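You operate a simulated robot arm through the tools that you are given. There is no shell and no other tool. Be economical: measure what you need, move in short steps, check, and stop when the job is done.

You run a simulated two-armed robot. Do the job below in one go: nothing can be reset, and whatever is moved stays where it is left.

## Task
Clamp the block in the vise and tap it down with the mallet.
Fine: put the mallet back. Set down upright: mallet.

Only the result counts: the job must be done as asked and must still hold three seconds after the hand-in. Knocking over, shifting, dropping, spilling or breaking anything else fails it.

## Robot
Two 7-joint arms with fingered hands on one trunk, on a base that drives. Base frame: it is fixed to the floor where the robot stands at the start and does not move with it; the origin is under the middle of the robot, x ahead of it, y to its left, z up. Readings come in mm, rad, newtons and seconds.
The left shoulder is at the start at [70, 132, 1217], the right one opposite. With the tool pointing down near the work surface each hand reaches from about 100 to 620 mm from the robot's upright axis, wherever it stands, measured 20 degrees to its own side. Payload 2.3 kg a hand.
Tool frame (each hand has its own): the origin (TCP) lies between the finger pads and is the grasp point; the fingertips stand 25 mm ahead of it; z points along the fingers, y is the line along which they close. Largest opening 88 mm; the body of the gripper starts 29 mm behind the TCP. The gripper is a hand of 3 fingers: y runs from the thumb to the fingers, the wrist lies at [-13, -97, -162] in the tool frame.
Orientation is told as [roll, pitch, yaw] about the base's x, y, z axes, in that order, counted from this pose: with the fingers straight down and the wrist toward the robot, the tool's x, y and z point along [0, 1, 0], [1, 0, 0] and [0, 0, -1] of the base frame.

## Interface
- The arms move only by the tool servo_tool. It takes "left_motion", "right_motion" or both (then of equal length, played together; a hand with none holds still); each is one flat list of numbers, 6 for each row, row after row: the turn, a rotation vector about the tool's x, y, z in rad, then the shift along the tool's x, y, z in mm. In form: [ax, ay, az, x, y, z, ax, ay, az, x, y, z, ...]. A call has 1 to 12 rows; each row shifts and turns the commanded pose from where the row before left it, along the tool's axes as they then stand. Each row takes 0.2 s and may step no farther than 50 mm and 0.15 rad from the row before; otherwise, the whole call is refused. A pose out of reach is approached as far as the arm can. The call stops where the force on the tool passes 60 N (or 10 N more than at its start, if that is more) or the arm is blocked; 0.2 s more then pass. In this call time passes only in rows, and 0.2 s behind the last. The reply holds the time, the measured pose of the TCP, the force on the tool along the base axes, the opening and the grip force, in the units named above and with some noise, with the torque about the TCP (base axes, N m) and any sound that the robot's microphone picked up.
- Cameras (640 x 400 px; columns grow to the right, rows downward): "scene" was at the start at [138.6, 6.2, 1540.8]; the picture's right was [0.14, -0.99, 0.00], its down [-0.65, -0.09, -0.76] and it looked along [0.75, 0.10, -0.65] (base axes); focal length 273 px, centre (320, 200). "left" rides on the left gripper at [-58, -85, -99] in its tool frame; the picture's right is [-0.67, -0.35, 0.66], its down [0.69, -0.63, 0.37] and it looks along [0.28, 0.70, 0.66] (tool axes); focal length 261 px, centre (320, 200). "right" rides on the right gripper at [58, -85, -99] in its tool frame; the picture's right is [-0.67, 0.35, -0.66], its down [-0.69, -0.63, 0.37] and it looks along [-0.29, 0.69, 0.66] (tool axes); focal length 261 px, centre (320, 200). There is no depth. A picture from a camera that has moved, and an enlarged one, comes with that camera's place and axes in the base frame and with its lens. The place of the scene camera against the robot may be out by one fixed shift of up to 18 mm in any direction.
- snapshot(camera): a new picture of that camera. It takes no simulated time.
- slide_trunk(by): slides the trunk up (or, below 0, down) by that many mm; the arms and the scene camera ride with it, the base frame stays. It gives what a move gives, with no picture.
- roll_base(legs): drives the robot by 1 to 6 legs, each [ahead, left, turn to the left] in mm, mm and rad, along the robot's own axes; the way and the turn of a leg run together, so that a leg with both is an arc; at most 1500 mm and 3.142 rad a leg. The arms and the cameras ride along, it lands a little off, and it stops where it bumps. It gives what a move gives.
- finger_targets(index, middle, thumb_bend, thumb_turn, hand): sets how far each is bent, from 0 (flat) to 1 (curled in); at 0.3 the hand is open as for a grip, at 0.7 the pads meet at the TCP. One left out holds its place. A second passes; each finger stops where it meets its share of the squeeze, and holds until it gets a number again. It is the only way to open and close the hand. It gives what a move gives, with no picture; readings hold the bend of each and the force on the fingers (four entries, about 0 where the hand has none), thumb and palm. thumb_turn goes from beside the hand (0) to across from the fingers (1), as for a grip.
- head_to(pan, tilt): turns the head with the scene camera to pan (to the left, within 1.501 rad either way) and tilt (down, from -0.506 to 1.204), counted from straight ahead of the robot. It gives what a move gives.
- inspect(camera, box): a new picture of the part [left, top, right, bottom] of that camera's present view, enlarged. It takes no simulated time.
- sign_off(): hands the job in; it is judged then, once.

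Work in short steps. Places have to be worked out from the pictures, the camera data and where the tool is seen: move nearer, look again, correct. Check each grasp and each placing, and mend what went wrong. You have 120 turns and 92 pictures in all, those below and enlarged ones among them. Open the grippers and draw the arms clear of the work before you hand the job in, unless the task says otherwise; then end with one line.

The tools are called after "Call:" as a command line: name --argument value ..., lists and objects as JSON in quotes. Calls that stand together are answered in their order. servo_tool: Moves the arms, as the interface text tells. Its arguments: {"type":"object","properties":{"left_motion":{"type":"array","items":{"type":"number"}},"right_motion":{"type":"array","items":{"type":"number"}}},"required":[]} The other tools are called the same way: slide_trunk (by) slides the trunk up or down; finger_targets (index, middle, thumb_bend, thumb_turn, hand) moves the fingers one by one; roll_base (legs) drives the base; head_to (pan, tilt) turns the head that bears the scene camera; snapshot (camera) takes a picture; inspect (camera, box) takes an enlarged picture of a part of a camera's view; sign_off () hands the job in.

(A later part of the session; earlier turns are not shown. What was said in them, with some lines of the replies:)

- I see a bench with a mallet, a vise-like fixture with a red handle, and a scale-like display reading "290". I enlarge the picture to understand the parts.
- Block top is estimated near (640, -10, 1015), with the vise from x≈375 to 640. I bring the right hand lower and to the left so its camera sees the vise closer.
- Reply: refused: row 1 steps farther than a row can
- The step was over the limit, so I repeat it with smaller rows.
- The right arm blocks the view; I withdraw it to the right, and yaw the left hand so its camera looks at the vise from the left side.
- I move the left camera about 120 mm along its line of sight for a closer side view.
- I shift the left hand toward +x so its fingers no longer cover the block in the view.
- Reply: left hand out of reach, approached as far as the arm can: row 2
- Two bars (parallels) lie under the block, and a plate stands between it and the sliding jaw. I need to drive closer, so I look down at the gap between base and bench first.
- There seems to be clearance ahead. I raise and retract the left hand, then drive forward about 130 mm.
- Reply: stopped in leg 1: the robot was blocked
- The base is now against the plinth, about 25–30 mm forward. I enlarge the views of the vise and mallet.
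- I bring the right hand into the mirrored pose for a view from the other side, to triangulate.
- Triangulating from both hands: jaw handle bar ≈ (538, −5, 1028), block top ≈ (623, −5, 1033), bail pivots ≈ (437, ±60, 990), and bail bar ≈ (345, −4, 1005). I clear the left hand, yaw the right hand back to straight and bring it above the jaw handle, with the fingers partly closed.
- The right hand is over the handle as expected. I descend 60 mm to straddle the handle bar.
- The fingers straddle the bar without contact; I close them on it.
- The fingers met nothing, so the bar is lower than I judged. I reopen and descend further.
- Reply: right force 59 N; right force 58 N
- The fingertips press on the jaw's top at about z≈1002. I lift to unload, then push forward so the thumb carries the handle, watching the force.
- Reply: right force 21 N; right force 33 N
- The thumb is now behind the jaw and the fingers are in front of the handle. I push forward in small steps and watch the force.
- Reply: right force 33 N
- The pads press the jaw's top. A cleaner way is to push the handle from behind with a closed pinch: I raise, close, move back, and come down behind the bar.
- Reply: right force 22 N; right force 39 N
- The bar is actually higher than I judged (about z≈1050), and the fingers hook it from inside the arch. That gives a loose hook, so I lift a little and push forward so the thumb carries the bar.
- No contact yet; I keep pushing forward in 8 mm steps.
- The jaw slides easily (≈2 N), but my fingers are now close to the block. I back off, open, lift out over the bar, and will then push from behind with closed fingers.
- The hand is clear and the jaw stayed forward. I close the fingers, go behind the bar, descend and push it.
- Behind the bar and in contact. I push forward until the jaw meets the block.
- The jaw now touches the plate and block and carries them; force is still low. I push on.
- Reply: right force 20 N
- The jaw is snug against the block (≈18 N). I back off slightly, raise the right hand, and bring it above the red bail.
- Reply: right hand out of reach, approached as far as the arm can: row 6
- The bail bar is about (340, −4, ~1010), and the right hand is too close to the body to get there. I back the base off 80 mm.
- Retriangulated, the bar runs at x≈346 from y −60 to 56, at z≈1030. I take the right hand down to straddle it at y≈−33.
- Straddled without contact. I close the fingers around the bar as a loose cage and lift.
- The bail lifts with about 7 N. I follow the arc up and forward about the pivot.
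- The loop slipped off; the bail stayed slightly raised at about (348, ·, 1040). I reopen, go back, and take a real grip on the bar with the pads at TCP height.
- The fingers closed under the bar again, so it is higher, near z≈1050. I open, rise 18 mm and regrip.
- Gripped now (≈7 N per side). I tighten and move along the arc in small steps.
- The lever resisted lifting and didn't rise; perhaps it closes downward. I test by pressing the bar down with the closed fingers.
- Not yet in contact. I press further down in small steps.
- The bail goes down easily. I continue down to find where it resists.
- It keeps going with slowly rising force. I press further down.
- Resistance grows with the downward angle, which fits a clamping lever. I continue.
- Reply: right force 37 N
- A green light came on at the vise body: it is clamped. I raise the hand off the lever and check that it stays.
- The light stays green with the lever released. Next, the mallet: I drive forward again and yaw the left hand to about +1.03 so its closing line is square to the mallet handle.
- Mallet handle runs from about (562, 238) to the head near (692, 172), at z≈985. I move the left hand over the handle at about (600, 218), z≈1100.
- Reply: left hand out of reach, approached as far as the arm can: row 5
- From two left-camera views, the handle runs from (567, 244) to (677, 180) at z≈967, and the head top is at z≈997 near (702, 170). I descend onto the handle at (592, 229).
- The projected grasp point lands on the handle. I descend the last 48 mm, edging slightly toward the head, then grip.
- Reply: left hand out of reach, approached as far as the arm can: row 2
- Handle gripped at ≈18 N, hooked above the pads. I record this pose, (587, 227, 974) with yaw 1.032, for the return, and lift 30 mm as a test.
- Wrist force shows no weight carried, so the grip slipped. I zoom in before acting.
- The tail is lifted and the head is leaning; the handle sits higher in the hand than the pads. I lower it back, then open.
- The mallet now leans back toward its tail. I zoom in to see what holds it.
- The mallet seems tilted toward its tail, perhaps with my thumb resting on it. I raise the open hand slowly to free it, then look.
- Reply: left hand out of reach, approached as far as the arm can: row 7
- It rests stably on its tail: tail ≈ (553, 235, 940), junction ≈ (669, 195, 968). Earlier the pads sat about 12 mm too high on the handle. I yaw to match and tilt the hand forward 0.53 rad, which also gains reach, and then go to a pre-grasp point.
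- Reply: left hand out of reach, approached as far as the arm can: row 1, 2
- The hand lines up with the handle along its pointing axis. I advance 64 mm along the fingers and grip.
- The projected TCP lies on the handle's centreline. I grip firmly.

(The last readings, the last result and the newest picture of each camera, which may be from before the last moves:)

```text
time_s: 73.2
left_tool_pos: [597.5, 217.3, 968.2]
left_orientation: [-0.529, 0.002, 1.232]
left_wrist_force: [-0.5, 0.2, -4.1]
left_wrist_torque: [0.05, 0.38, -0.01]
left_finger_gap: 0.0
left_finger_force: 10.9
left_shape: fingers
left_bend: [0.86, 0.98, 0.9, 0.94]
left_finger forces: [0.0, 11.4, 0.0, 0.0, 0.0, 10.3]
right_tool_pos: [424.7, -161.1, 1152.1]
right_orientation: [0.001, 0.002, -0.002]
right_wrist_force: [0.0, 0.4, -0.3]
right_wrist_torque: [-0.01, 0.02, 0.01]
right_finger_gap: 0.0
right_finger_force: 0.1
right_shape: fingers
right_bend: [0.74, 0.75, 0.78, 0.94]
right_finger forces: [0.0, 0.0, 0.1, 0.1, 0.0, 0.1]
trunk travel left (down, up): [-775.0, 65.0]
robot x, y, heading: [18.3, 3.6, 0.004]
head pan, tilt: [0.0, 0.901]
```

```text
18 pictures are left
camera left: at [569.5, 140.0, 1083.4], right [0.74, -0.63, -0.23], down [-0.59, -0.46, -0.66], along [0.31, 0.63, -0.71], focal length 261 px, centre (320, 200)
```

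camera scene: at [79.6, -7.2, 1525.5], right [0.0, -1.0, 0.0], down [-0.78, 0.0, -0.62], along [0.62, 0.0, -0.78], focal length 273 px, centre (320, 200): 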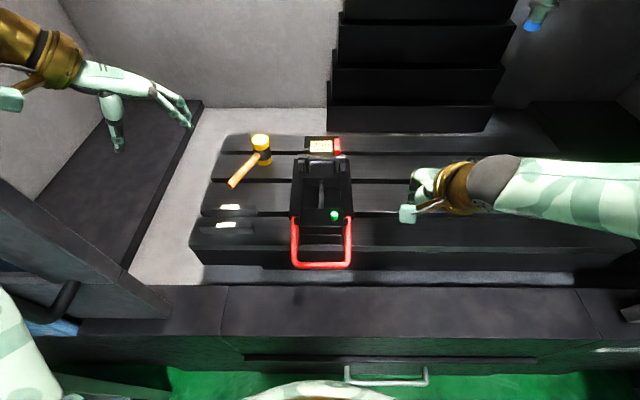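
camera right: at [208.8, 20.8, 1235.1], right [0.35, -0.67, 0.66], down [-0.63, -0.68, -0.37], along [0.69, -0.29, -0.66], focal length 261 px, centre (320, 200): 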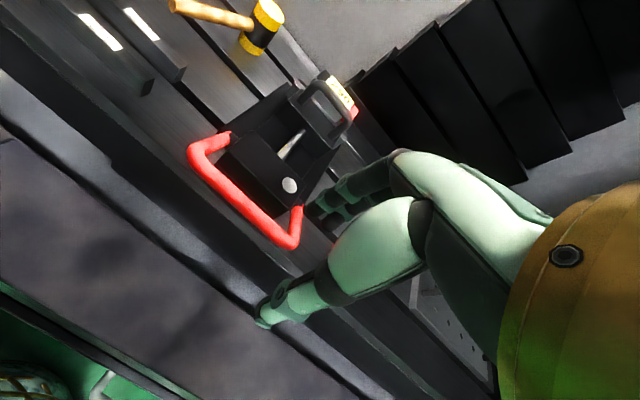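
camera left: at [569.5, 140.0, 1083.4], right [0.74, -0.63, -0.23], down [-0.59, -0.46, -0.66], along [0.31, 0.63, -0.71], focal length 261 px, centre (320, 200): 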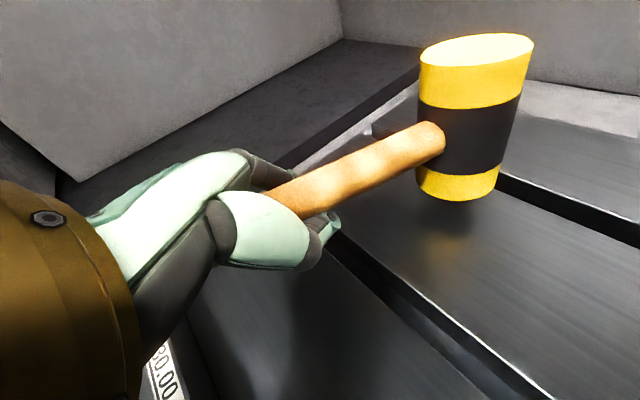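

The mallet is lifted (−4 N on the wrist) with the handle clamped against the palm. I raise it about 110 mm straight up and look at its attitude.

Call:
servo_tool --left_motion '[0, 0, 0, -14, 0, -24, 0, 0, 0, -14, 0, -24, 0, 0, 0, -14, 0, -24, 0, 0, 0, -14, 0, -24]'

Call:
snapshot --camera "left"

Call:
inspect --camera "scene" --box '[180, 90, 380, 250]'

```text
time_s: 74.2
left_tool_pos: [595.6, 220.3, 1079.9]
left_orientation: [-0.528, 0.0, 1.231]
left_wrist_force: [-0.7, 0.0, -4.6]
left_wrist_torque: [0.04, 0.42, 0.04]
left_finger_gap: 0.2
left_finger_force: 10.8
left_shape: fingers
left_bend: [0.87, 0.98, 0.91, 0.94]
left_finger forces: [0.0, 11.7, 0.1, 0.0, 0.1, 9.8]
right_tool_pos: [423.9, -161.6, 1151.9]
right_orientation: [0.0, 0.0, -0.004]
right_wrist_force: [0.3, 0.9, 0.4]
right_wrist_torque: [0.03, -0.03, -0.01]
right_finger_gap: 0.1
right_finger_force: 0.0
right_shape: fingers
right_bend: [0.74, 0.75, 0.78, 0.94]
right_finger forces: [0.1, 0.0, 0.0, 0.0, 0.1, 0.1]
trunk travel left (down, up): [-775.0, 65.0]
robot x, y, heading: [19.9, 2.0, 0.002]
head pan, tilt: [0.0, 0.901]
```

```text
17 pictures are left
camera left: at [567.9, 140.7, 1195.7], right [0.74, -0.63, -0.23], down [-0.59, -0.46, -0.66], along [0.31, 0.63, -0.71], focal length 261 px, centre (320, 200)
```

left: 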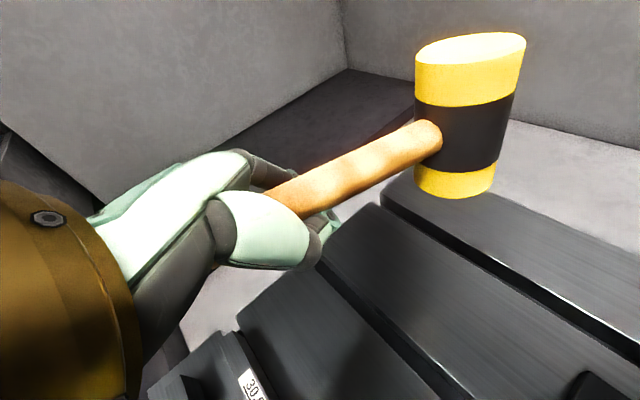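

```text
2.50 times, centred on (280, 170) of scene
camera zoom: at [152.8, -5.3, 1525.4], right [0.0, -1.0, 0.0], down [-0.78, 0.0, -0.62], along [0.62, 0.0, -0.78], focal length 683 px, centre (420, 275)
```

zoom: 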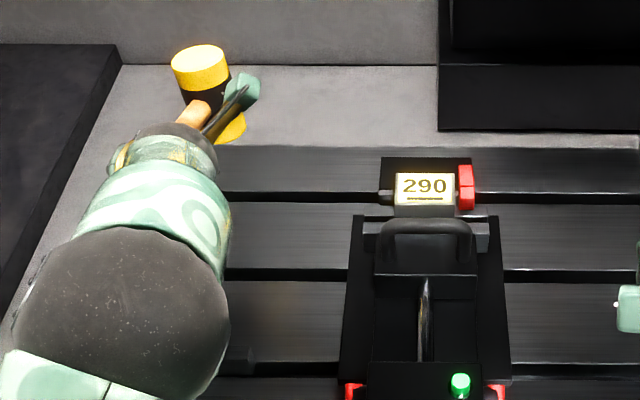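

By the handle line the mallet is nearly level. I will come at the block from the left to clear the jaw handle, so I yaw the hand about the vertical by −1.03 rad.

Call:
servo_tool --left_motion '[0.065, 0, 0.111, 0, 0, 0, 0.065, 0, 0.111, 0, 0, 0, 0.065, 0, 0.111, 0, 0, 0, 0.065, 0, 0.111, 0, 0, 0, 0.065, 0, 0.111, 0, 0, 0, 0.065, 0, 0.111, 0, 0, 0, 0.065, 0, 0.111, 0, 0, 0, 0.065, 0, 0.111, 0, 0, 0]'

Call:
snapshot --camera "scene"

Call:
snapshot --camera "left"

```text
time_s: 76.0
left_tool_pos: [597.7, 219.9, 1079.0]
left_orientation: [-0.531, -0.001, 0.203]
left_wrist_force: [1.1, 0.5, -4.7]
left_wrist_torque: [0.37, 0.2, 0.01]
left_finger_gap: 0.7
left_finger_force: 10.1
left_shape: fingers
left_bend: [0.87, 0.98, 0.91, 0.94]
left_finger forces: [0.0, 12.0, 0.1, 0.1, 0.0, 8.8]
right_tool_pos: [423.6, -161.0, 1152.8]
right_orientation: [0.0, 0.002, 0.0]
right_wrist_force: [-0.1, 0.2, 0.6]
right_wrist_torque: [0.03, 0.01, -0.04]
right_finger_gap: 0.1
right_finger_force: 0.2
right_shape: fingers
right_bend: [0.74, 0.75, 0.78, 0.94]
right_finger forces: [0.0, 0.0, 0.0, 0.0, 0.0, 0.1]
trunk travel left (down, up): [-775.0, 65.0]
robot x, y, heading: [24.2, -0.0, -0.001]
head pan, tilt: [0.0, 0.901]
```

```text
15 pictures are left
camera scene: at [153.9, -4.4, 1525.3], right [0.0, -1.0, 0.0], down [-0.78, 0.0, -0.62], along [0.62, 0.0, -0.78], focal length 273 px, centre (320, 200)
```

scene: 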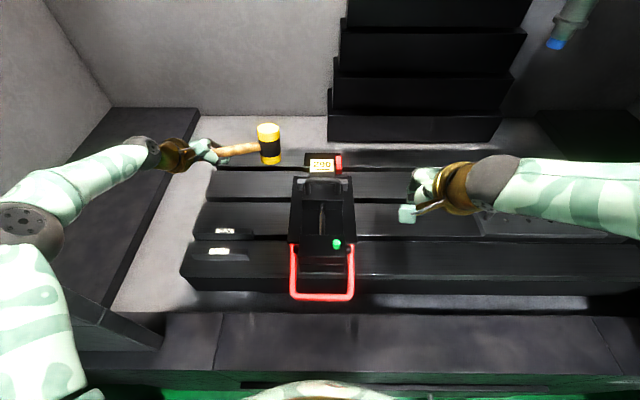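

```text
14 pictures are left
camera left: at [515.0, 204.6, 1194.5], right [-0.16, -0.96, -0.23], down [-0.7, 0.27, -0.66], along [0.7, 0.05, -0.71], focal length 261 px, centre (320, 200)
```

left: 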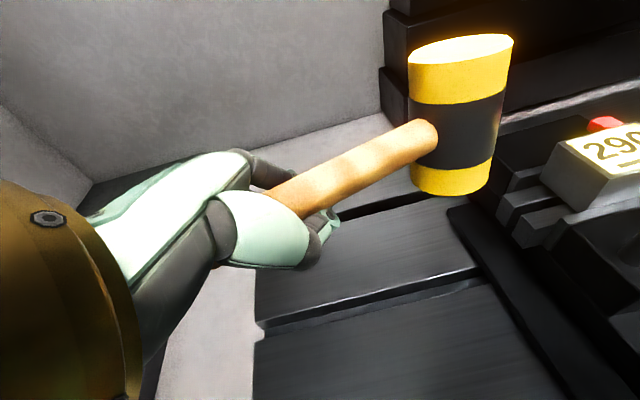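

Block top is at about (637, −7, 1030); the mallet head is at (616, 135, 1116), upright and above block height. I move the head horizontally over the block.

Call:
servo_tool --left_motion '[0, 0, 0, -31, -2.2, 18, 0, 0, 0, -31, -2.2, 18, 0, 0, 0, -31, -2.2, 18, 0, 0, 0, -31, -2.2, 18]'

Call:
snapshot --camera "left"

Call:
inspect --camera "scene" --box '[240, 90, 400, 220]'

```text
time_s: 77.0
left_tool_pos: [619.1, 76.0, 1080.5]
left_orientation: [-0.528, -0.001, 0.201]
left_wrist_force: [-0.2, -0.6, -3.4]
left_wrist_torque: [0.4, 0.2, -0.01]
left_finger_gap: 0.7
left_finger_force: 10.7
left_shape: fingers
left_bend: [0.87, 0.98, 0.91, 0.94]
left_finger forces: [0.0, 12.2, 0.0, 0.1, 0.1, 8.9]
right_tool_pos: [423.4, -163.5, 1151.8]
right_orientation: [0.002, 0.002, -0.002]
right_wrist_force: [0.3, -1.2, 0.6]
right_wrist_torque: [0.02, 0.0, 0.02]
right_finger_gap: 0.0
right_finger_force: 0.1
right_shape: fingers
right_bend: [0.74, 0.75, 0.78, 0.94]
right_finger forces: [0.0, 0.0, 0.1, 0.1, 0.0, 0.0]
trunk travel left (down, up): [-775.0, 65.0]
robot x, y, heading: [17.0, 2.0, -0.003]
head pan, tilt: [0.0, 0.901]
```

```text
13 pictures are left
camera left: at [536.5, 58.8, 1196.5], right [-0.16, -0.96, -0.23], down [-0.7, 0.27, -0.66], along [0.7, 0.05, -0.71], focal length 261 px, centre (320, 200)
```

left: 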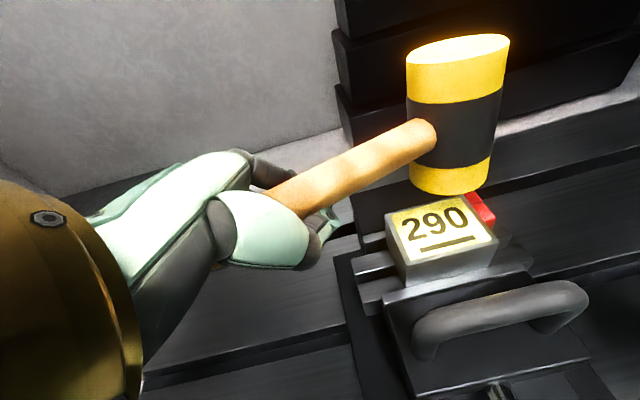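

```text
3.08 times, centred on (320, 155) of scene
camera zoom: at [154.1, -8.0, 1525.3], right [0.0, -1.0, 0.0], down [-0.78, 0.0, -0.62], along [0.62, 0.0, -0.78], focal length 841 px, centre (320, 338)
```

zoom: 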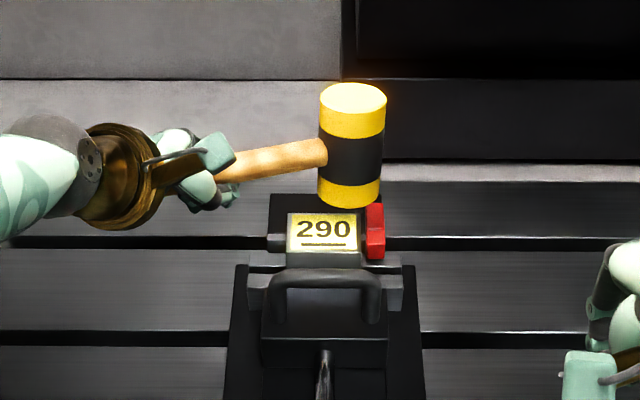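

The two cameras disagree with my assumed distance. Triangulated with the scene bias removed, the head's lower face is about (668, −28, 1050), so roughly 30 mm too far and 20 mm too far right. I correct and raise 20 mm, then recheck.

Call:
servo_tool --left_motion '[0, 0, 0, 6, -12.7, -15, 0, 0, 0, 6, -12.7, -15]'

Call:
snapshot --camera "left"

Call:
inspect --camera "scene" --box '[240, 90, 400, 220]'

Call:
snapshot --camera "right"

```text
time_s: 77.6
left_tool_pos: [586.8, 95.2, 1100.1]
left_orientation: [-0.529, 0.0, 0.202]
left_wrist_force: [-0.1, -0.5, -4.5]
left_wrist_torque: [0.32, 0.19, 0.0]
left_finger_gap: 0.7
left_finger_force: 9.8
left_shape: fingers
left_bend: [0.87, 0.98, 0.91, 0.94]
left_finger forces: [0.0, 12.3, 0.0, 0.1, 0.0, 9.1]
right_tool_pos: [422.5, -161.1, 1153.2]
right_orientation: [0.001, -0.001, -0.001]
right_wrist_force: [-0.4, -0.6, -0.3]
right_wrist_torque: [-0.02, -0.04, 0.0]
right_finger_gap: 0.1
right_finger_force: 0.1
right_shape: fingers
right_bend: [0.74, 0.75, 0.78, 0.94]
right_finger forces: [0.0, 0.0, 0.0, 0.0, 0.1, 0.0]
trunk travel left (down, up): [-775.0, 65.0]
robot x, y, heading: [24.2, 5.4, -0.001]
head pan, tilt: [0.0, 0.901]
```

```text
11 pictures are left
camera left: at [504.0, 79.3, 1215.5], right [-0.16, -0.96, -0.23], down [-0.7, 0.27, -0.66], along [0.7, 0.05, -0.71], focal length 261 px, centre (320, 200)
```

left: 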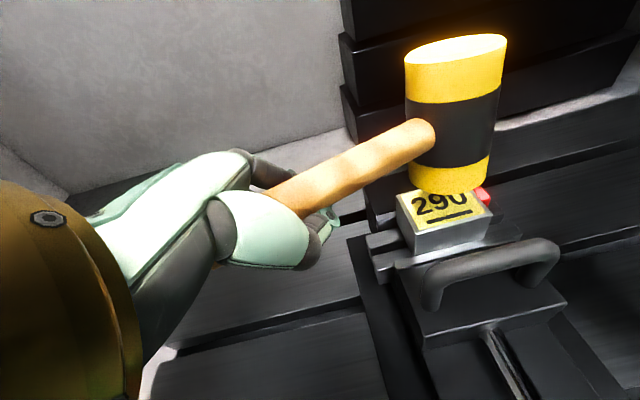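

```text
3.08 times, centred on (320, 155) of scene
camera zoom: at [152.0, -5.4, 1525.5], right [0.0, -1.0, 0.0], down [-0.78, 0.0, -0.62], along [0.62, 0.0, -0.78], focal length 841 px, centre (320, 338)
```

zoom: 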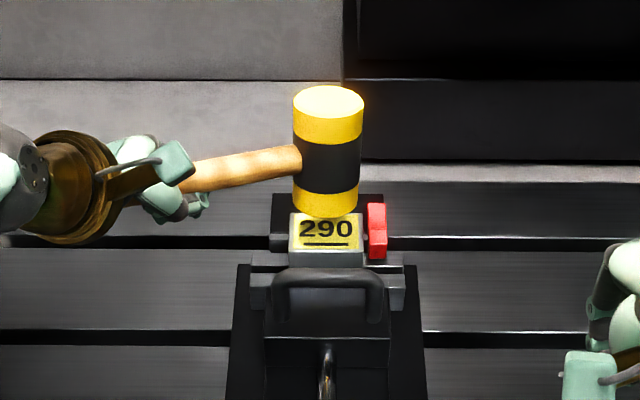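

```text
9 pictures are left
camera right: at [339.3, -103.9, 1251.4], right [0.35, -0.67, 0.66], down [-0.63, -0.68, -0.37], along [0.69, -0.29, -0.66], focal length 261 px, centre (320, 200)
```

right: 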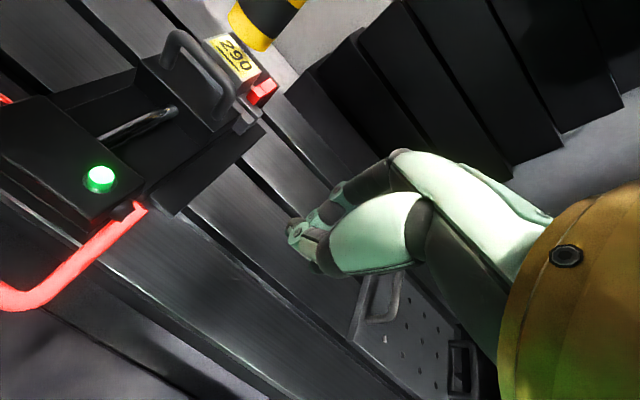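

Head and block now line up in all views, with the head about 5 mm forward and ~25 mm above. I shift 5 mm back and bring it straight down in 8 mm steps until it strikes.

Call:
servo_tool --left_motion '[0, 0, 0, 4, -4.9, 6, 0, 0, 0, 4, 0, 6.9, 0, 0, 0, 4, 0, 6.9, 0, 0, 0, 4, 0, 6.9, 0, 0, 0, 4, 0, 6.9]'

```text
time_s: 78.8
left_tool_pos: [581.6, 96.6, 1060.7]
left_orientation: [-0.53, -0.003, 0.204]
left_wrist_force: [-0.2, 0.9, -1.1]
left_wrist_torque: [0.1, 0.03, 0.03]
left_finger_gap: 1.0
left_finger_force: 8.2
left_shape: fingers
left_bend: [0.88, 0.98, 0.92, 0.93]
left_finger forces: [0.0, 11.2, 0.1, 0.0, 0.0, 4.4]
right_tool_pos: [422.8, -160.8, 1152.8]
right_orientation: [-0.001, 0.001, -0.001]
right_wrist_force: [-0.5, -0.3, 0.2]
right_wrist_torque: [-0.02, 0.02, 0.03]
right_finger_gap: 0.0
right_finger_force: 0.1
right_shape: fingers
right_bend: [0.74, 0.75, 0.78, 0.94]
right_finger forces: [0.1, 0.0, 0.0, 0.0, 0.1, 0.0]
trunk travel left (down, up): [-775.0, 65.0]
robot x, y, heading: [17.8, 0.0, -0.005]
head pan, tilt: [0.0, 0.901]
```

The wrist load dropped from −4.5 to −1 N, so the head rests on the block at TCP z≈1062. I raise 30 mm and tap down briskly.

Call:
servo_tool --left_motion '[0, 0, 0, -7.5, 0, -13, 0, 0, 0, -7.5, 0, -13, 0, 0, 0, 0, 0, 0, 0, 0, 0, 15, 0, 26, 0, 0, 0, 1.5, 0, 2.6]'

Call:
inspect --camera "left" --box '[260, 20, 620, 320]'

```text
time_s: 80.0
left_tool_pos: [582.6, 97.0, 1058.3]
left_orientation: [-0.532, -0.002, 0.204]
left_wrist_force: [0.2, 0.3, -0.9]
left_wrist_torque: [0.14, -0.02, -0.01]
left_finger_gap: 1.6
left_finger_force: 8.2
left_shape: fingers
left_bend: [0.88, 0.98, 0.92, 0.93]
left_finger forces: [0.0, 11.8, 0.0, 0.0, 0.1, 4.3]
right_tool_pos: [421.6, -161.2, 1153.0]
right_orientation: [0.0, 0.0, -0.001]
right_wrist_force: [0.0, -0.1, 1.3]
right_wrist_torque: [-0.02, 0.04, 0.0]
right_finger_gap: 0.0
right_finger_force: 0.1
right_shape: fingers
right_bend: [0.74, 0.75, 0.78, 0.94]
right_finger forces: [0.2, 0.1, 0.0, 0.0, 0.1, 0.0]
trunk travel left (down, up): [-775.0, 65.0]
robot x, y, heading: [18.7, 2.0, 0.002]
head pan, tilt: [0.0, 0.901]
```

```text
1.33 times, centred on (440, 170) of left
camera zoom: at [499.9, 80.3, 1174.5], right [-0.16, -0.96, -0.23], down [-0.7, 0.27, -0.66], along [0.7, 0.05, -0.71], focal length 348 px, centre (160, 240)
```

zoom: 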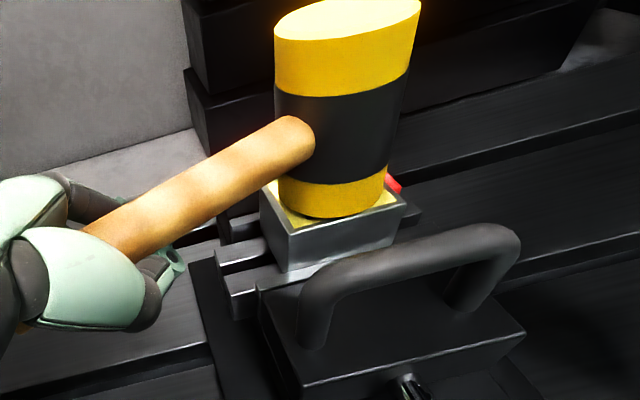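

The head sits centred on the block, but no sound was reported. I tap harder: raise 50 mm, then a fast down stroke slightly past contact.

Call:
servo_tool --left_motion '[0, 0, 0, -12.6, 0, -21.5, 0, 0, 0, -12.6, 0, -21.5, 0, 0, 0, 0, 0, 0, 0, 0, 0, 24, 0, 41, 0, 0, 0, 8, 0, 13.5]'

```text
time_s: 81.2
left_tool_pos: [582.5, 97.7, 1046.6]
left_orientation: [-0.531, -0.003, 0.205]
left_wrist_force: [-0.3, 0.0, -0.1]
left_wrist_torque: [0.02, -0.04, 0.04]
left_finger_gap: 2.3
left_finger_force: 6.6
left_shape: fingers
left_bend: [0.89, 0.98, 0.93, 0.93]
left_finger forces: [0.0, 10.0, 0.0, 0.1, 0.1, 2.6]
right_tool_pos: [422.7, -160.1, 1153.2]
right_orientation: [0.001, 0.0, -0.002]
right_wrist_force: [-0.2, -0.3, 0.9]
right_wrist_torque: [0.01, 0.0, 0.01]
right_finger_gap: 0.0
right_finger_force: 0.1
right_shape: fingers
right_bend: [0.74, 0.75, 0.78, 0.94]
right_finger forces: [0.0, 0.1, 0.1, 0.0, 0.1, 0.0]
trunk travel left (down, up): [-775.0, 65.0]
robot x, y, heading: [21.1, 2.8, -0.001]
head pan, tilt: [0.0, 0.901]
```

Still no sound. I look at the contact and the block's seating.

Call:
inspect --camera "left" --box '[260, 40, 580, 300]'

```text
1.54 times, centred on (420, 170) of left
camera zoom: at [499.2, 81.4, 1162.0], right [-0.16, -0.96, -0.23], down [-0.7, 0.27, -0.67], along [0.7, 0.05, -0.71], focal length 401 px, centre (166, 246)
```

zoom: 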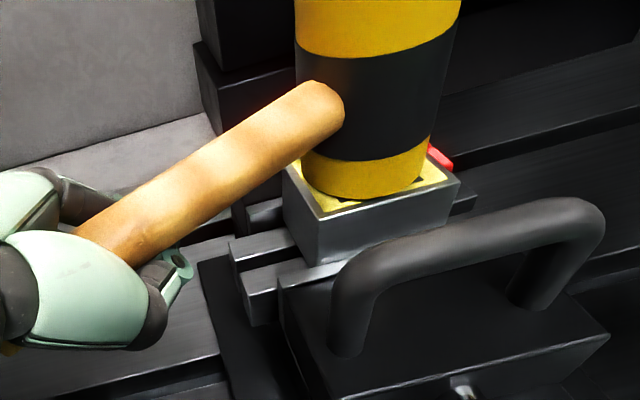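

I enlarge the block/parallel interface to judge whether it is seated.

Call:
inspect --camera "left" --box '[360, 165, 520, 265]'

```text
4.00 times, centred on (440, 215) of left
camera zoom: at [499.2, 81.4, 1162.0], right [-0.16, -0.96, -0.23], down [-0.7, 0.27, -0.67], along [0.7, 0.05, -0.71], focal length 1043 px, centre (-160, 140)
```

zoom: 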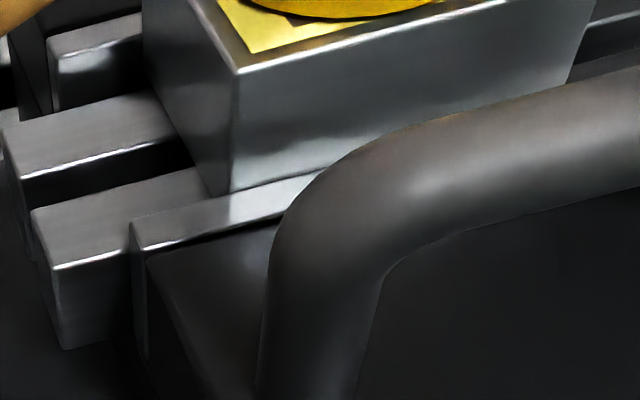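

The block looks about seated but I can't tell. I give a stronger tap: raise 100 mm, then two fast 48 mm strokes down, ending just past contact.

Call:
servo_tool --left_motion '[0, 0, 0, -17, 0, -29, 0, 0, 0, -17, 0, -29, 0, 0, 0, -17, 0, -29, 0, 0, 0, 0, 0, 0, 0, 0, 0, 24.5, 0, 42, 0, 0, 0, 24.5, 0, 42]'

```text
time_s: 82.6
left_tool_pos: [583.2, 96.7, 1045.7]
left_orientation: [-0.533, -0.003, 0.205]
left_wrist_force: [0.1, 0.4, -0.1]
left_wrist_torque: [0.03, -0.03, -0.01]
left_finger_gap: 2.6
left_finger_force: 6.1
left_shape: fingers
left_bend: [0.89, 0.98, 0.94, 0.93]
left_finger forces: [0.0, 9.4, 0.0, 0.0, 0.0, 3.8]
right_tool_pos: [423.7, -159.5, 1152.7]
right_orientation: [-0.002, 0.002, -0.002]
right_wrist_force: [0.3, 0.3, -0.1]
right_wrist_torque: [-0.02, 0.0, 0.0]
right_finger_gap: 0.1
right_finger_force: 0.1
right_shape: fingers
right_bend: [0.74, 0.75, 0.78, 0.94]
right_finger forces: [0.0, 0.1, 0.2, 0.1, 0.0, 0.0]
trunk travel left (down, up): [-775.0, 65.0]
robot x, y, heading: [23.7, 1.9, -0.004]
head pan, tilt: [0.0, 0.901]
```

No sound again. I raise the mallet and compare the block with the earlier scene view, using the same box.

Call:
servo_tool --left_motion '[0, 0, 0, -17, 0, -29, 0, 0, 0, -17, 0, -29, 0, 0, 0, -17, 0, -29]'

Call:
inspect --camera "scene" --box '[240, 90, 400, 220]'

```text
time_s: 83.4
left_tool_pos: [583.6, 95.5, 1147.8]
left_orientation: [-0.529, 0.0, 0.202]
left_wrist_force: [0.3, -1.0, -3.8]
left_wrist_torque: [0.31, 0.22, -0.04]
left_finger_gap: 2.2
left_finger_force: 23.9
left_shape: fingers
left_bend: [0.89, 0.98, 0.93, 0.93]
left_finger forces: [0.0, 11.5, 0.0, 0.1, 25.8, 10.1]
right_tool_pos: [423.1, -162.2, 1152.6]
right_orientation: [0.001, -0.001, -0.001]
right_wrist_force: [-0.6, -0.2, 0.3]
right_wrist_torque: [-0.01, 0.01, 0.01]
right_finger_gap: 0.1
right_finger_force: 0.0
right_shape: fingers
right_bend: [0.74, 0.75, 0.78, 0.94]
right_finger forces: [0.0, 0.0, 0.0, 0.0, 0.0, 0.1]
trunk travel left (down, up): [-775.0, 65.0]
robot x, y, heading: [19.7, -1.5, -0.002]
head pan, tilt: [0.0, 0.901]
```

```text
3.08 times, centred on (320, 155) of scene
camera zoom: at [152.4, -5.8, 1525.4], right [0.0, -1.0, 0.0], down [-0.78, 0.0, -0.62], along [0.62, 0.0, -0.78], focal length 841 px, centre (320, 338)
```

zoom: 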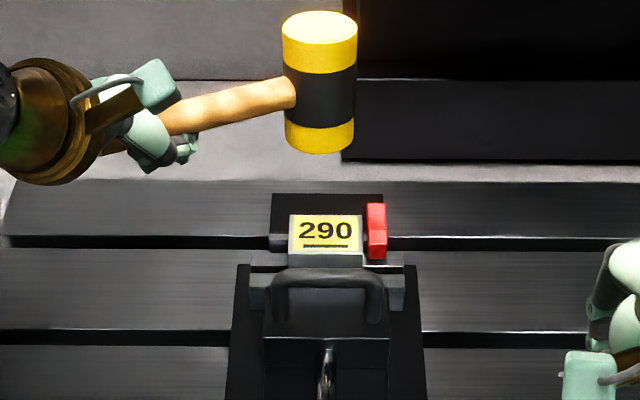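

The block looks perhaps 1–2 mm lower than before. I give three more quick taps in one call to be sure.

Call:
servo_tool --left_motion '[0, 0, 0, 24.7, 0, 42.2, 0, 0, 0, 24.7, 0, 42.2, 0, 0, 0, -24.7, 0, -42.2, 0, 0, 0, -24.7, 0, -42.2, 0, 0, 0, 24.7, 0, 42.2, 0, 0, 0, 24.7, 0, 42.2, 0, 0, 0, -24.7, 0, -42.2, 0, 0, 0, -24.7, 0, -42.2, 0, 0, 0, 24.7, 0, 42.2, 0, 0, 0, 24.7, 0, 42.2, 0, 0, 0, -24.7, 0, -42.2, 0, 0, 0, -24.7, 0, -42.2]'

```text
time_s: 86.0
left_tool_pos: [584.3, 92.7, 1151.7]
left_orientation: [-0.529, -0.001, 0.203]
left_wrist_force: [-0.5, -0.4, -4.1]
left_wrist_torque: [0.3, 0.24, 0.04]
left_finger_gap: 4.1
left_finger_force: 24.1
left_shape: fingers
left_bend: [0.89, 0.98, 0.93, 0.92]
left_finger forces: [0.3, 10.6, 0.1, 0.0, 26.7, 10.1]
right_tool_pos: [423.3, -162.7, 1153.7]
right_orientation: [-0.001, -0.001, -0.003]
right_wrist_force: [0.2, -0.4, -0.2]
right_wrist_torque: [-0.02, 0.01, -0.03]
right_finger_gap: 0.0
right_finger_force: 0.1
right_shape: fingers
right_bend: [0.74, 0.75, 0.78, 0.94]
right_finger forces: [0.0, 0.0, 0.0, 0.1, 0.0, 0.1]
trunk travel left (down, up): [-775.0, 65.0]
robot x, y, heading: [24.4, 3.3, -0.0]
head pan, tilt: [0.0, 0.901]
```

I check the block once more with the same box, to see whether it moved further.

Call:
inspect --camera "scene" --box '[240, 90, 400, 220]'

```text
3.08 times, centred on (320, 155) of scene
camera zoom: at [151.6, -6.5, 1525.5], right [0.0, -1.0, 0.0], down [-0.78, 0.0, -0.62], along [0.62, 0.0, -0.78], focal length 841 px, centre (320, 338)
```

zoom: 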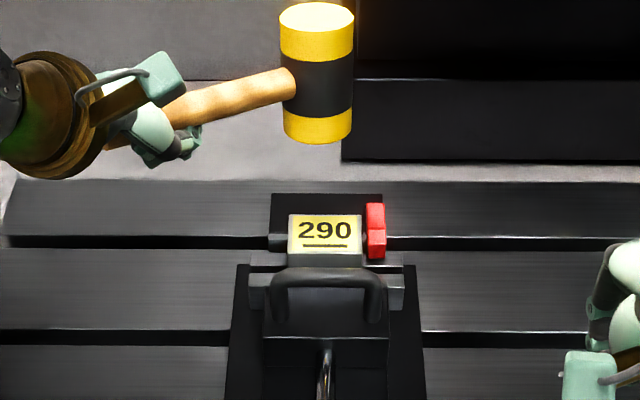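

It is unchanged, about 2 mm lower than before tapping, so I take the block as seated. Next I return the mallet: yaw back, pitch by +0.17 to level it, and carry it over its original spot.

Call:
servo_tool --left_motion '[-0.0596, 0, -0.1018, 0, 0, 0, -0.0596, 0, -0.1018, 0, 0, 0, -0.0596, 0, -0.1018, 0, 0, 0, -0.0596, 0, -0.1018, 0, 0, 0, -0.0596, 0, -0.1018, 0, 0, 0, 0, 0.085, 0, 0, 0, 0, 0, 0.085, 0, 0, 0, 0, 0, 0, 0, 22.6, 27.6, 2.2, 0, 0, 0, 22.6, 27.6, 2.2, 0, 0, 0, 22.6, 27.6, 2.2, 0, 0, 0, 22.6, 27.6, 2.2]'

Call:
snapshot --camera "scene"

```text
time_s: 88.4
left_tool_pos: [604.1, 233.2, 1107.9]
left_orientation: [-0.359, 0.002, 0.793]
left_wrist_force: [0.5, -0.5, -3.8]
left_wrist_torque: [0.11, 0.4, -0.03]
left_finger_gap: 3.9
left_finger_force: 23.1
left_shape: fingers
left_bend: [0.89, 0.98, 0.93, 0.92]
left_finger forces: [0.4, 9.8, 0.0, 0.0, 25.6, 10.5]
right_tool_pos: [425.6, -158.7, 1152.8]
right_orientation: [-0.001, 0.001, -0.001]
right_wrist_force: [0.5, -0.6, -0.4]
right_wrist_torque: [-0.01, 0.0, 0.01]
right_finger_gap: 0.0
right_finger_force: 0.2
right_shape: fingers
right_bend: [0.74, 0.75, 0.78, 0.94]
right_finger forces: [0.0, 0.0, 0.0, 0.1, 0.0, 0.0]
trunk travel left (down, up): [-775.0, 65.0]
robot x, y, heading: [22.1, -1.4, -0.001]
head pan, tilt: [0.0, 0.901]
```

```text
3 pictures are left
camera scene: at [154.7, -2.7, 1525.2], right [0.0, -1.0, 0.0], down [-0.79, 0.0, -0.62], along [0.62, 0.0, -0.79], focal length 273 px, centre (320, 200)
```

scene: 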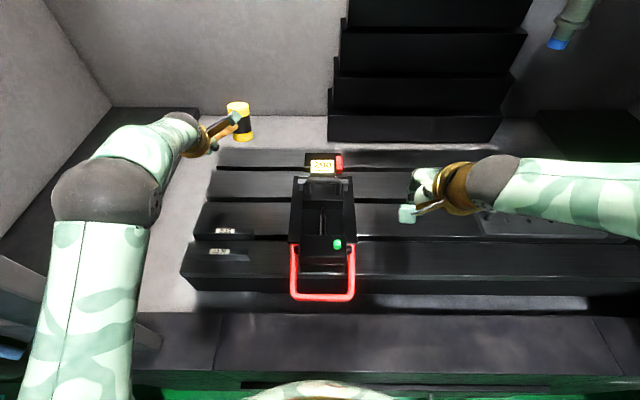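

The mallet is upright, but its heading is about −17° and its head is near (703, 203). I yaw by −0.24, shift slightly, and lower 95 mm.

Call:
servo_tool --left_motion '[0.042, 0, 0.112, 0, 0, 0, 0.042, 0, 0.112, 0, 0, 0, 0, 0, 0, -11, 2, 4, 0, 0, 0, 11.2, 0, 29.7, 0, 0, 0, 11.2, 0, 29.7, 0, 0, 0, 11.2, 0, 29.7]'

Call:
snapshot --camera "left"

```text
time_s: 89.8
left_tool_pos: [610.6, 222.2, 1014.5]
left_orientation: [-0.359, 0.003, 0.554]
left_wrist_force: [0.5, 1.1, -4.2]
left_wrist_torque: [0.18, 0.39, -0.02]
left_finger_gap: 4.1
left_finger_force: 23.4
left_shape: fingers
left_bend: [0.89, 0.98, 0.93, 0.92]
left_finger forces: [0.7, 10.1, 0.0, 0.0, 25.3, 10.5]
right_tool_pos: [425.7, -161.0, 1152.1]
right_orientation: [0.0, 0.001, -0.001]
right_wrist_force: [0.7, -0.9, -0.2]
right_wrist_torque: [-0.03, 0.03, -0.01]
right_finger_gap: 0.2
right_finger_force: 0.1
right_shape: fingers
right_bend: [0.74, 0.75, 0.78, 0.94]
right_finger forces: [0.0, 0.0, 0.0, 0.0, 0.0, 0.0]
trunk travel left (down, up): [-775.0, 65.0]
robot x, y, heading: [20.2, 3.9, 0.002]
head pan, tilt: [0.0, 0.901]
```

```text
2 pictures are left
camera left: at [548.7, 162.2, 1128.0], right [0.15, -0.91, -0.38], down [-0.81, 0.1, -0.58], along [0.57, 0.39, -0.72], focal length 261 px, centre (320, 200)
```

left: 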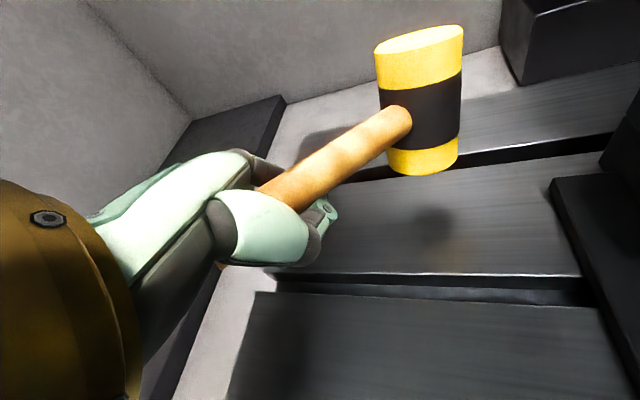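

From the head's apparent size and place it is near (695, 164), close to its original spot, but tilted about 8–12° head-down. I pitch back by 0.13 and lower 36 mm.

Call:
servo_tool --left_motion '[0, -0.065, 0, 0, 0, 0, 0, -0.065, 0, 0, 0, 0, 0, 0, 0, 5.6, 0, 10.6, 0, 0, 0, 5.6, 0, 10.6, 0, 0, 0, 5.6, 0, 10.6]'

Call:
servo_tool --left_motion '[0, 0, 0, 2.3, 0, 4.4, 0, 0, 0, 2.3, 0, 4.4]'

```text
time_s: 91.0
left_tool_pos: [609.4, 223.8, 979.4]
left_orientation: [-0.492, 0.002, 0.553]
left_wrist_force: [0.5, 0.2, -5.2]
left_wrist_torque: [0.2, 0.33, -0.01]
left_finger_gap: 4.1
left_finger_force: 23.1
left_shape: fingers
left_bend: [0.89, 0.98, 0.93, 0.92]
left_finger forces: [1.0, 10.2, 0.0, 0.0, 25.2, 10.4]
right_tool_pos: [424.2, -160.5, 1151.8]
right_orientation: [0.0, 0.002, -0.003]
right_wrist_force: [-0.5, 0.0, -0.8]
right_wrist_torque: [0.02, 0.04, 0.01]
right_finger_gap: 0.1
right_finger_force: 0.1
right_shape: fingers
right_bend: [0.74, 0.75, 0.78, 0.94]
right_finger forces: [0.1, 0.0, 0.0, 0.1, 0.0, 0.1]
trunk travel left (down, up): [-775.0, 65.0]
robot x, y, heading: [18.2, -1.0, 0.004]
head pan, tilt: [0.0, 0.901]
```

```text
time_s: 91.6
left_tool_pos: [611.0, 222.8, 967.8]
left_orientation: [-0.491, 0.001, 0.553]
left_wrist_force: [0.6, -0.3, -4.9]
left_wrist_torque: [0.19, 0.37, -0.05]
left_finger_gap: 4.2
left_finger_force: 24.0
left_shape: fingers
left_bend: [0.89, 0.98, 0.93, 0.92]
left_finger forces: [1.0, 10.1, 0.0, 0.0, 25.2, 10.4]
right_tool_pos: [424.7, -160.9, 1152.6]
right_orientation: [0.0, 0.003, 0.0]
right_wrist_force: [-0.1, -0.4, 0.0]
right_wrist_torque: [0.01, -0.02, -0.01]
right_finger_gap: 0.2
right_finger_force: 0.1
right_shape: fingers
right_bend: [0.74, 0.75, 0.78, 0.94]
right_finger forces: [0.1, 0.1, 0.0, 0.0, 0.1, 0.0]
trunk travel left (down, up): [-775.0, 65.0]
robot x, y, heading: [24.0, -2.0, -0.004]
head pan, tilt: [0.0, 0.901]
```

The torque reading puts the mallet's centre of mass 85 mm out at about −28°, so the head is near (698, 173), matching its original place. I keep lowering in small steps until the weight comes off.

Call:
servo_tool --left_motion '[0, 0, 0, 2.1, 0, 3.5, 0, 0, 0, 2.1, 0, 3.5, 0, 0, 0, 2.1, 0, 3.5]'

```text
time_s: 92.4
left_tool_pos: [611.3, 223.0, 955.6]
left_orientation: [-0.49, 0.002, 0.553]
left_wrist_force: [0.9, -0.5, -3.2]
left_wrist_torque: [0.16, 0.32, -0.02]
left_finger_gap: 4.2
left_finger_force: 21.6
left_shape: fingers
left_bend: [0.89, 0.98, 0.93, 0.92]
left_finger forces: [1.0, 10.1, 0.0, 0.1, 23.0, 9.5]
right_tool_pos: [424.0, -161.2, 1152.6]
right_orientation: [0.002, 0.0, -0.003]
right_wrist_force: [-0.4, 0.0, -0.9]
right_wrist_torque: [-0.03, -0.01, 0.02]
right_finger_gap: 0.0
right_finger_force: 0.1
right_shape: fingers
right_bend: [0.74, 0.75, 0.78, 0.94]
right_finger forces: [0.0, 0.0, 0.1, 0.1, 0.0, 0.1]
trunk travel left (down, up): [-775.0, 65.0]
robot x, y, heading: [19.5, 1.8, -0.0]
head pan, tilt: [0.0, 0.901]
```

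The load is starting to come off. I lower 3 mm more and check the attitude with one of my two remaining pictures.

Call:
servo_tool --left_motion '[0, 0, 0, 0.8, 0, 1.3, 0, 0, 0, 0.8, 0, 1.3]'

Call:
snapshot --camera "left"

```text
time_s: 93.0
left_tool_pos: [609.8, 223.1, 953.4]
left_orientation: [-0.492, 0.0, 0.552]
left_wrist_force: [-0.8, 0.4, -1.1]
left_wrist_torque: [0.13, 0.15, 0.06]
left_finger_gap: 4.8
left_finger_force: 9.9
left_shape: fingers
left_bend: [0.89, 0.98, 0.93, 0.92]
left_finger forces: [0.9, 9.8, 0.1, 0.1, 0.0, 7.8]
right_tool_pos: [422.8, -160.9, 1153.3]
right_orientation: [0.0, 0.0, -0.001]
right_wrist_force: [0.2, 0.3, 0.2]
right_wrist_torque: [0.0, 0.0, 0.02]
right_finger_gap: 0.1
right_finger_force: 0.1
right_shape: fingers
right_bend: [0.74, 0.75, 0.78, 0.94]
right_finger forces: [0.0, 0.0, 0.0, 0.0, 0.0, 0.1]
trunk travel left (down, up): [-775.0, 65.0]
robot x, y, heading: [20.0, -0.8, 0.007]
head pan, tilt: [0.0, 0.901]
```

```text
1 pictures are left
camera left: at [540.3, 175.9, 1068.1], right [0.18, -0.95, -0.26], down [-0.76, 0.04, -0.65], along [0.62, 0.31, -0.72], focal length 261 px, centre (320, 200)
```

left: 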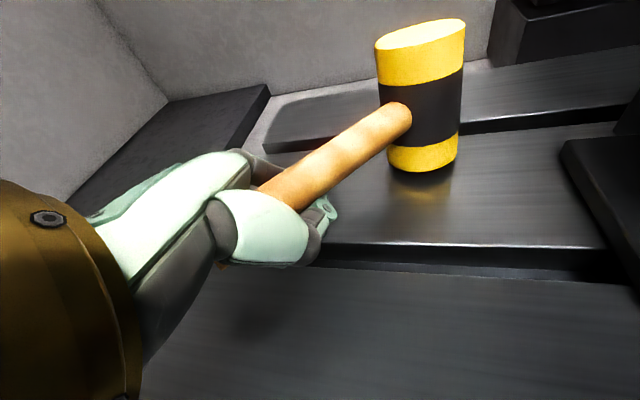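

The head is on the bench and almost upright, leaning perhaps 4° toward the tail. I pitch it +0.09 while raising the hand 8 mm, so the base sits flat or slightly tail-high.

Call:
servo_tool --left_motion '[0, 0.045, 0, -1.9, 0, -3.5, 0, 0.045, 0, -1.9, 0, -3.5]'

```text
time_s: 93.6
left_tool_pos: [609.4, 222.5, 961.1]
left_orientation: [-0.401, -0.001, 0.552]
left_wrist_force: [0.6, -0.6, -1.9]
left_wrist_torque: [0.03, 0.11, -0.02]
left_finger_gap: 4.9
left_finger_force: 8.4
left_shape: fingers
left_bend: [0.89, 0.98, 0.94, 0.92]
left_finger forces: [0.9, 9.4, 0.0, 0.0, 0.1, 6.8]
right_tool_pos: [424.1, -160.9, 1152.1]
right_orientation: [0.001, 0.001, -0.002]
right_wrist_force: [0.0, 0.5, -0.6]
right_wrist_torque: [-0.02, 0.01, 0.01]
right_finger_gap: 0.0
right_finger_force: 0.1
right_shape: fingers
right_bend: [0.74, 0.75, 0.78, 0.94]
right_finger forces: [0.0, 0.1, 0.1, 0.0, 0.0, 0.0]
trunk travel left (down, up): [-775.0, 65.0]
robot x, y, heading: [22.6, 1.6, -0.002]
head pan, tilt: [0.0, 0.901]
```

The load split shows the base resting on its front edge, tail slightly high, as I want. I ease the hand down 2–3 mm to bring the base flat.

Call:
servo_tool --left_motion '[0, 0, 0, 0.6, 0, 1.3, 0, 0, 0, 0.6, 0, 1.3]'

```text
time_s: 94.2
left_tool_pos: [609.1, 223.1, 957.4]
left_orientation: [-0.402, -0.002, 0.552]
left_wrist_force: [-1.8, 0.2, -1.7]
left_wrist_torque: [0.03, 0.0, 0.0]
left_finger_gap: 4.9
left_finger_force: 7.7
left_shape: fingers
left_bend: [0.89, 0.98, 0.94, 0.92]
left_finger forces: [1.0, 9.2, 0.0, 0.0, 0.0, 5.9]
right_tool_pos: [422.7, -161.2, 1152.6]
right_orientation: [0.002, 0.0, 0.0]
right_wrist_force: [-0.1, 0.2, 0.1]
right_wrist_torque: [-0.02, -0.02, -0.03]
right_finger_gap: 0.0
right_finger_force: 0.1
right_shape: fingers
right_bend: [0.74, 0.75, 0.78, 0.94]
right_finger forces: [0.0, 0.1, 0.1, 0.1, 0.0, 0.0]
trunk travel left (down, up): [-775.0, 65.0]
robot x, y, heading: [21.2, -0.7, 0.005]
head pan, tilt: [0.0, 0.901]
```

I ease down a little more.

Call:
servo_tool --left_motion '[0, 0, 0, 0.6, 0, 1.3, 0, 0, 0, 0.6, 0, 1.3]'

```text
time_s: 94.8
left_tool_pos: [609.5, 223.9, 953.7]
left_orientation: [-0.403, 0.0, 0.553]
left_wrist_force: [-1.1, 1.1, -0.6]
left_wrist_torque: [-0.04, 0.01, 0.01]
left_finger_gap: 5.3
left_finger_force: 7.5
left_shape: fingers
left_bend: [0.89, 0.98, 0.94, 0.92]
left_finger forces: [1.0, 8.9, 0.0, 0.1, 0.0, 5.5]
right_tool_pos: [422.1, -160.9, 1151.9]
right_orientation: [0.001, 0.0, -0.001]
right_wrist_force: [0.4, 0.2, -0.4]
right_wrist_torque: [0.02, 0.0, 0.0]
right_finger_gap: 0.0
right_finger_force: 0.0
right_shape: fingers
right_bend: [0.74, 0.75, 0.78, 0.94]
right_finger forces: [0.0, 0.0, 0.0, 0.1, 0.0, 0.0]
trunk travel left (down, up): [-775.0, 65.0]
robot x, y, heading: [22.9, 4.2, -0.003]
head pan, tilt: [0.0, 0.901]
```

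Load is near zero, so the mallet stands on its base. I release gradually.

Call:
finger_targets --hand "left" --index 0.85 --middle 0.88 --thumb_bend 0.8

Call:
finger_targets --hand "left" --index 0.7 --middle 0.7 --thumb_bend 0.65

```text
time_s: 95.8
left_tool_pos: [609.3, 223.2, 955.1]
left_orientation: [-0.4, 0.0, 0.554]
left_wrist_force: [0.8, -0.5, -0.4]
left_wrist_torque: [0.0, 0.04, 0.04]
left_finger_gap: 4.1
left_finger_force: 1.6
left_shape: fingers
left_bend: [0.83, 0.88, 0.81, 0.92]
left_finger forces: [2.5, 0.1, 0.1, 0.1, 0.0, 0.0]
right_tool_pos: [424.0, -160.8, 1152.9]
right_orientation: [0.001, 0.001, -0.001]
right_wrist_force: [-0.5, 0.7, -0.4]
right_wrist_torque: [0.03, 0.0, -0.01]
right_finger_gap: 0.0
right_finger_force: 0.1
right_shape: fingers
right_bend: [0.74, 0.75, 0.78, 0.94]
right_finger forces: [0.0, 0.0, 0.0, 0.0, 0.0, 0.1]
trunk travel left (down, up): [-775.0, 65.0]
robot x, y, heading: [21.1, 2.1, 0.001]
head pan, tilt: [0.0, 0.901]
```

```text
time_s: 96.8
left_tool_pos: [609.0, 223.5, 954.8]
left_orientation: [-0.4, 0.0, 0.552]
left_wrist_force: [0.3, 0.2, 0.6]
left_wrist_torque: [-0.03, 0.0, -0.01]
left_finger_gap: 4.3
left_finger_force: 1.2
left_shape: fingers
left_bend: [0.7, 0.7, 0.65, 0.97]
left_finger forces: [1.1, 0.1, 0.0, 0.0, 0.7, 0.0]
right_tool_pos: [423.7, -160.9, 1152.4]
right_orientation: [0.0, 0.001, -0.004]
right_wrist_force: [0.6, 0.4, 0.3]
right_wrist_torque: [-0.01, -0.02, 0.0]
right_finger_gap: 0.0
right_finger_force: 0.2
right_shape: fingers
right_bend: [0.74, 0.75, 0.78, 0.94]
right_finger forces: [0.0, 0.0, 0.0, 0.0, 0.1, 0.0]
trunk travel left (down, up): [-775.0, 65.0]
robot x, y, heading: [23.5, 3.5, -0.001]
head pan, tilt: [0.0, 0.901]
```

Almost no force remains. I open fully and then look with the last picture before withdrawing.

Call:
finger_targets --hand "left" --index 0.3 --middle 0.3 --thumb_bend 0.3

Call:
snapshot --camera "left"

```text
time_s: 97.8
left_tool_pos: [609.7, 223.3, 954.9]
left_orientation: [-0.401, 0.001, 0.554]
left_wrist_force: [-0.4, 0.8, -1.1]
left_wrist_torque: [0.01, -0.02, 0.03]
left_finger_gap: 84.3
left_finger_force: 0.1
left_shape: fingers
left_bend: [0.3, 0.3, 0.3, 0.97]
left_finger forces: [0.0, 0.0, 0.0, 0.0, 0.0, 0.1]
right_tool_pos: [422.9, -161.4, 1153.4]
right_orientation: [0.001, 0.0, -0.001]
right_wrist_force: [0.5, -0.5, -0.2]
right_wrist_torque: [0.0, 0.0, -0.02]
right_finger_gap: 0.0
right_finger_force: 0.1
right_shape: fingers
right_bend: [0.74, 0.75, 0.78, 0.94]
right_finger forces: [0.1, 0.0, 0.0, 0.1, 0.0, 0.1]
trunk travel left (down, up): [-775.0, 65.0]
robot x, y, heading: [23.4, -0.2, 0.001]
head pan, tilt: [0.0, 0.901]
```

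```text
0 pictures are left
camera left: at [545.5, 167.0, 1069.9], right [0.16, -0.93, -0.34], down [-0.79, 0.09, -0.6], along [0.59, 0.37, -0.72], focal length 261 px, centre (320, 200)
```

left: 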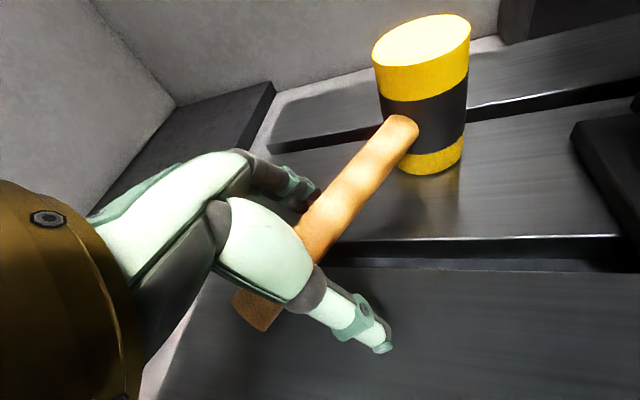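

The mallet stands upright with a level handle and the fingers are clear. I withdraw straight back along the fingers, then up and away, and open the right hand, which is already clear of the work.

Call:
servo_tool --left_motion '[0, 0, 0, 0, 0, -8, 0, 0, 0, 0, 0, -15, 0, 0, 0, 0, 0, -25, 0, 0, 0, 0, 0, -35, 0, 0, 0, -15, 0, -40, 0, 0, 0, -15, 0, -40]'

Call:
servo_tool --left_motion '[0, 0, 0, 0, -35, -20, 0, 0, 0, 0, -35, -20, 0, 0, 0, 0, -35, -20]' --right_motion '[0, 0, 0, -30, 0, -25, 0, 0, 0, -30, 0, -25, 0, 0, 0, -30, 0, -25]'

Call:
finger_targets --hand "right" --index 0.3 --middle 0.3 --thumb_bend 0.3

```text
time_s: 99.2
left_tool_pos: [589.5, 253.0, 1115.5]
left_orientation: [-0.4, -0.002, 0.554]
left_wrist_force: [0.2, 1.0, 0.1]
left_wrist_torque: [0.03, -0.01, -0.01]
left_finger_gap: 84.8
left_finger_force: 0.1
left_shape: fingers
left_bend: [0.3, 0.3, 0.3, 0.97]
left_finger forces: [0.0, 0.1, 0.0, 0.0, 0.1, 0.0]
right_tool_pos: [422.2, -162.2, 1153.1]
right_orientation: [0.0, 0.001, -0.002]
right_wrist_force: [-0.7, 0.3, 0.6]
right_wrist_torque: [-0.02, 0.01, -0.04]
right_finger_gap: 0.1
right_finger_force: 0.0
right_shape: fingers
right_bend: [0.74, 0.75, 0.78, 0.94]
right_finger forces: [0.1, 0.0, 0.0, 0.0, 0.0, 0.0]
trunk travel left (down, up): [-775.0, 65.0]
robot x, y, heading: [18.5, 3.2, -0.001]
head pan, tilt: [0.0, 0.901]
```

```text
time_s: 100.0
left_tool_pos: [486.8, 217.7, 1174.6]
left_orientation: [-0.402, -0.001, 0.553]
left_wrist_force: [-0.8, -0.4, -0.5]
left_wrist_torque: [-0.03, 0.01, 0.0]
left_finger_gap: 84.6
left_finger_force: 0.0
left_shape: fingers
left_bend: [0.3, 0.3, 0.3, 0.97]
left_finger forces: [0.0, 0.1, 0.1, 0.1, 0.0, 0.0]
right_tool_pos: [420.6, -252.0, 1230.6]
right_orientation: [0.0, -0.001, -0.003]
right_wrist_force: [0.8, -0.2, -0.7]
right_wrist_torque: [-0.01, -0.01, 0.0]
right_finger_gap: 0.0
right_finger_force: 0.1
right_shape: fingers
right_bend: [0.74, 0.75, 0.78, 0.94]
right_finger forces: [0.1, 0.0, 0.0, 0.1, 0.0, 0.0]
trunk travel left (down, up): [-775.0, 65.0]
robot x, y, heading: [20.5, -3.7, -0.002]
head pan, tilt: [0.0, 0.901]
```

```text
time_s: 101.0
left_tool_pos: [488.7, 219.1, 1172.6]
left_orientation: [-0.4, -0.001, 0.554]
left_wrist_force: [-0.1, -0.9, 0.0]
left_wrist_torque: [0.0, 0.01, 0.01]
left_finger_gap: 84.4
left_finger_force: 0.0
left_shape: fingers
left_bend: [0.3, 0.3, 0.3, 0.97]
left_finger forces: [0.0, 0.1, 0.1, 0.0, 0.0, 0.0]
right_tool_pos: [423.5, -250.8, 1229.2]
right_orientation: [0.0, -0.001, -0.001]
right_wrist_force: [-0.1, 0.4, 0.0]
right_wrist_torque: [-0.01, -0.02, 0.0]
right_finger_gap: 84.2
right_finger_force: 0.1
right_shape: fingers
right_bend: [0.3, 0.3, 0.3, 0.97]
right_finger forces: [0.0, 0.0, 0.0, 0.0, 0.0, 0.0]
trunk travel left (down, up): [-775.0, 65.0]
robot x, y, heading: [23.7, 0.7, -0.001]
head pan, tilt: [0.0, 0.901]
```

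The vise light was green in my last view of it, the mallet stands upright near its original place, and both hands are open and clear. I hand the job in.

Call:
sign_off

```text
The job is handed in.
```

I clamped the block in the vise (its green light came on), tapped it with the mallet, and set the mallet back upright close to where it started. One thing is unconfirmed: I judged the block seated only because it looked about 2 mm lower in the pictures, and no sound was reported from any tap.
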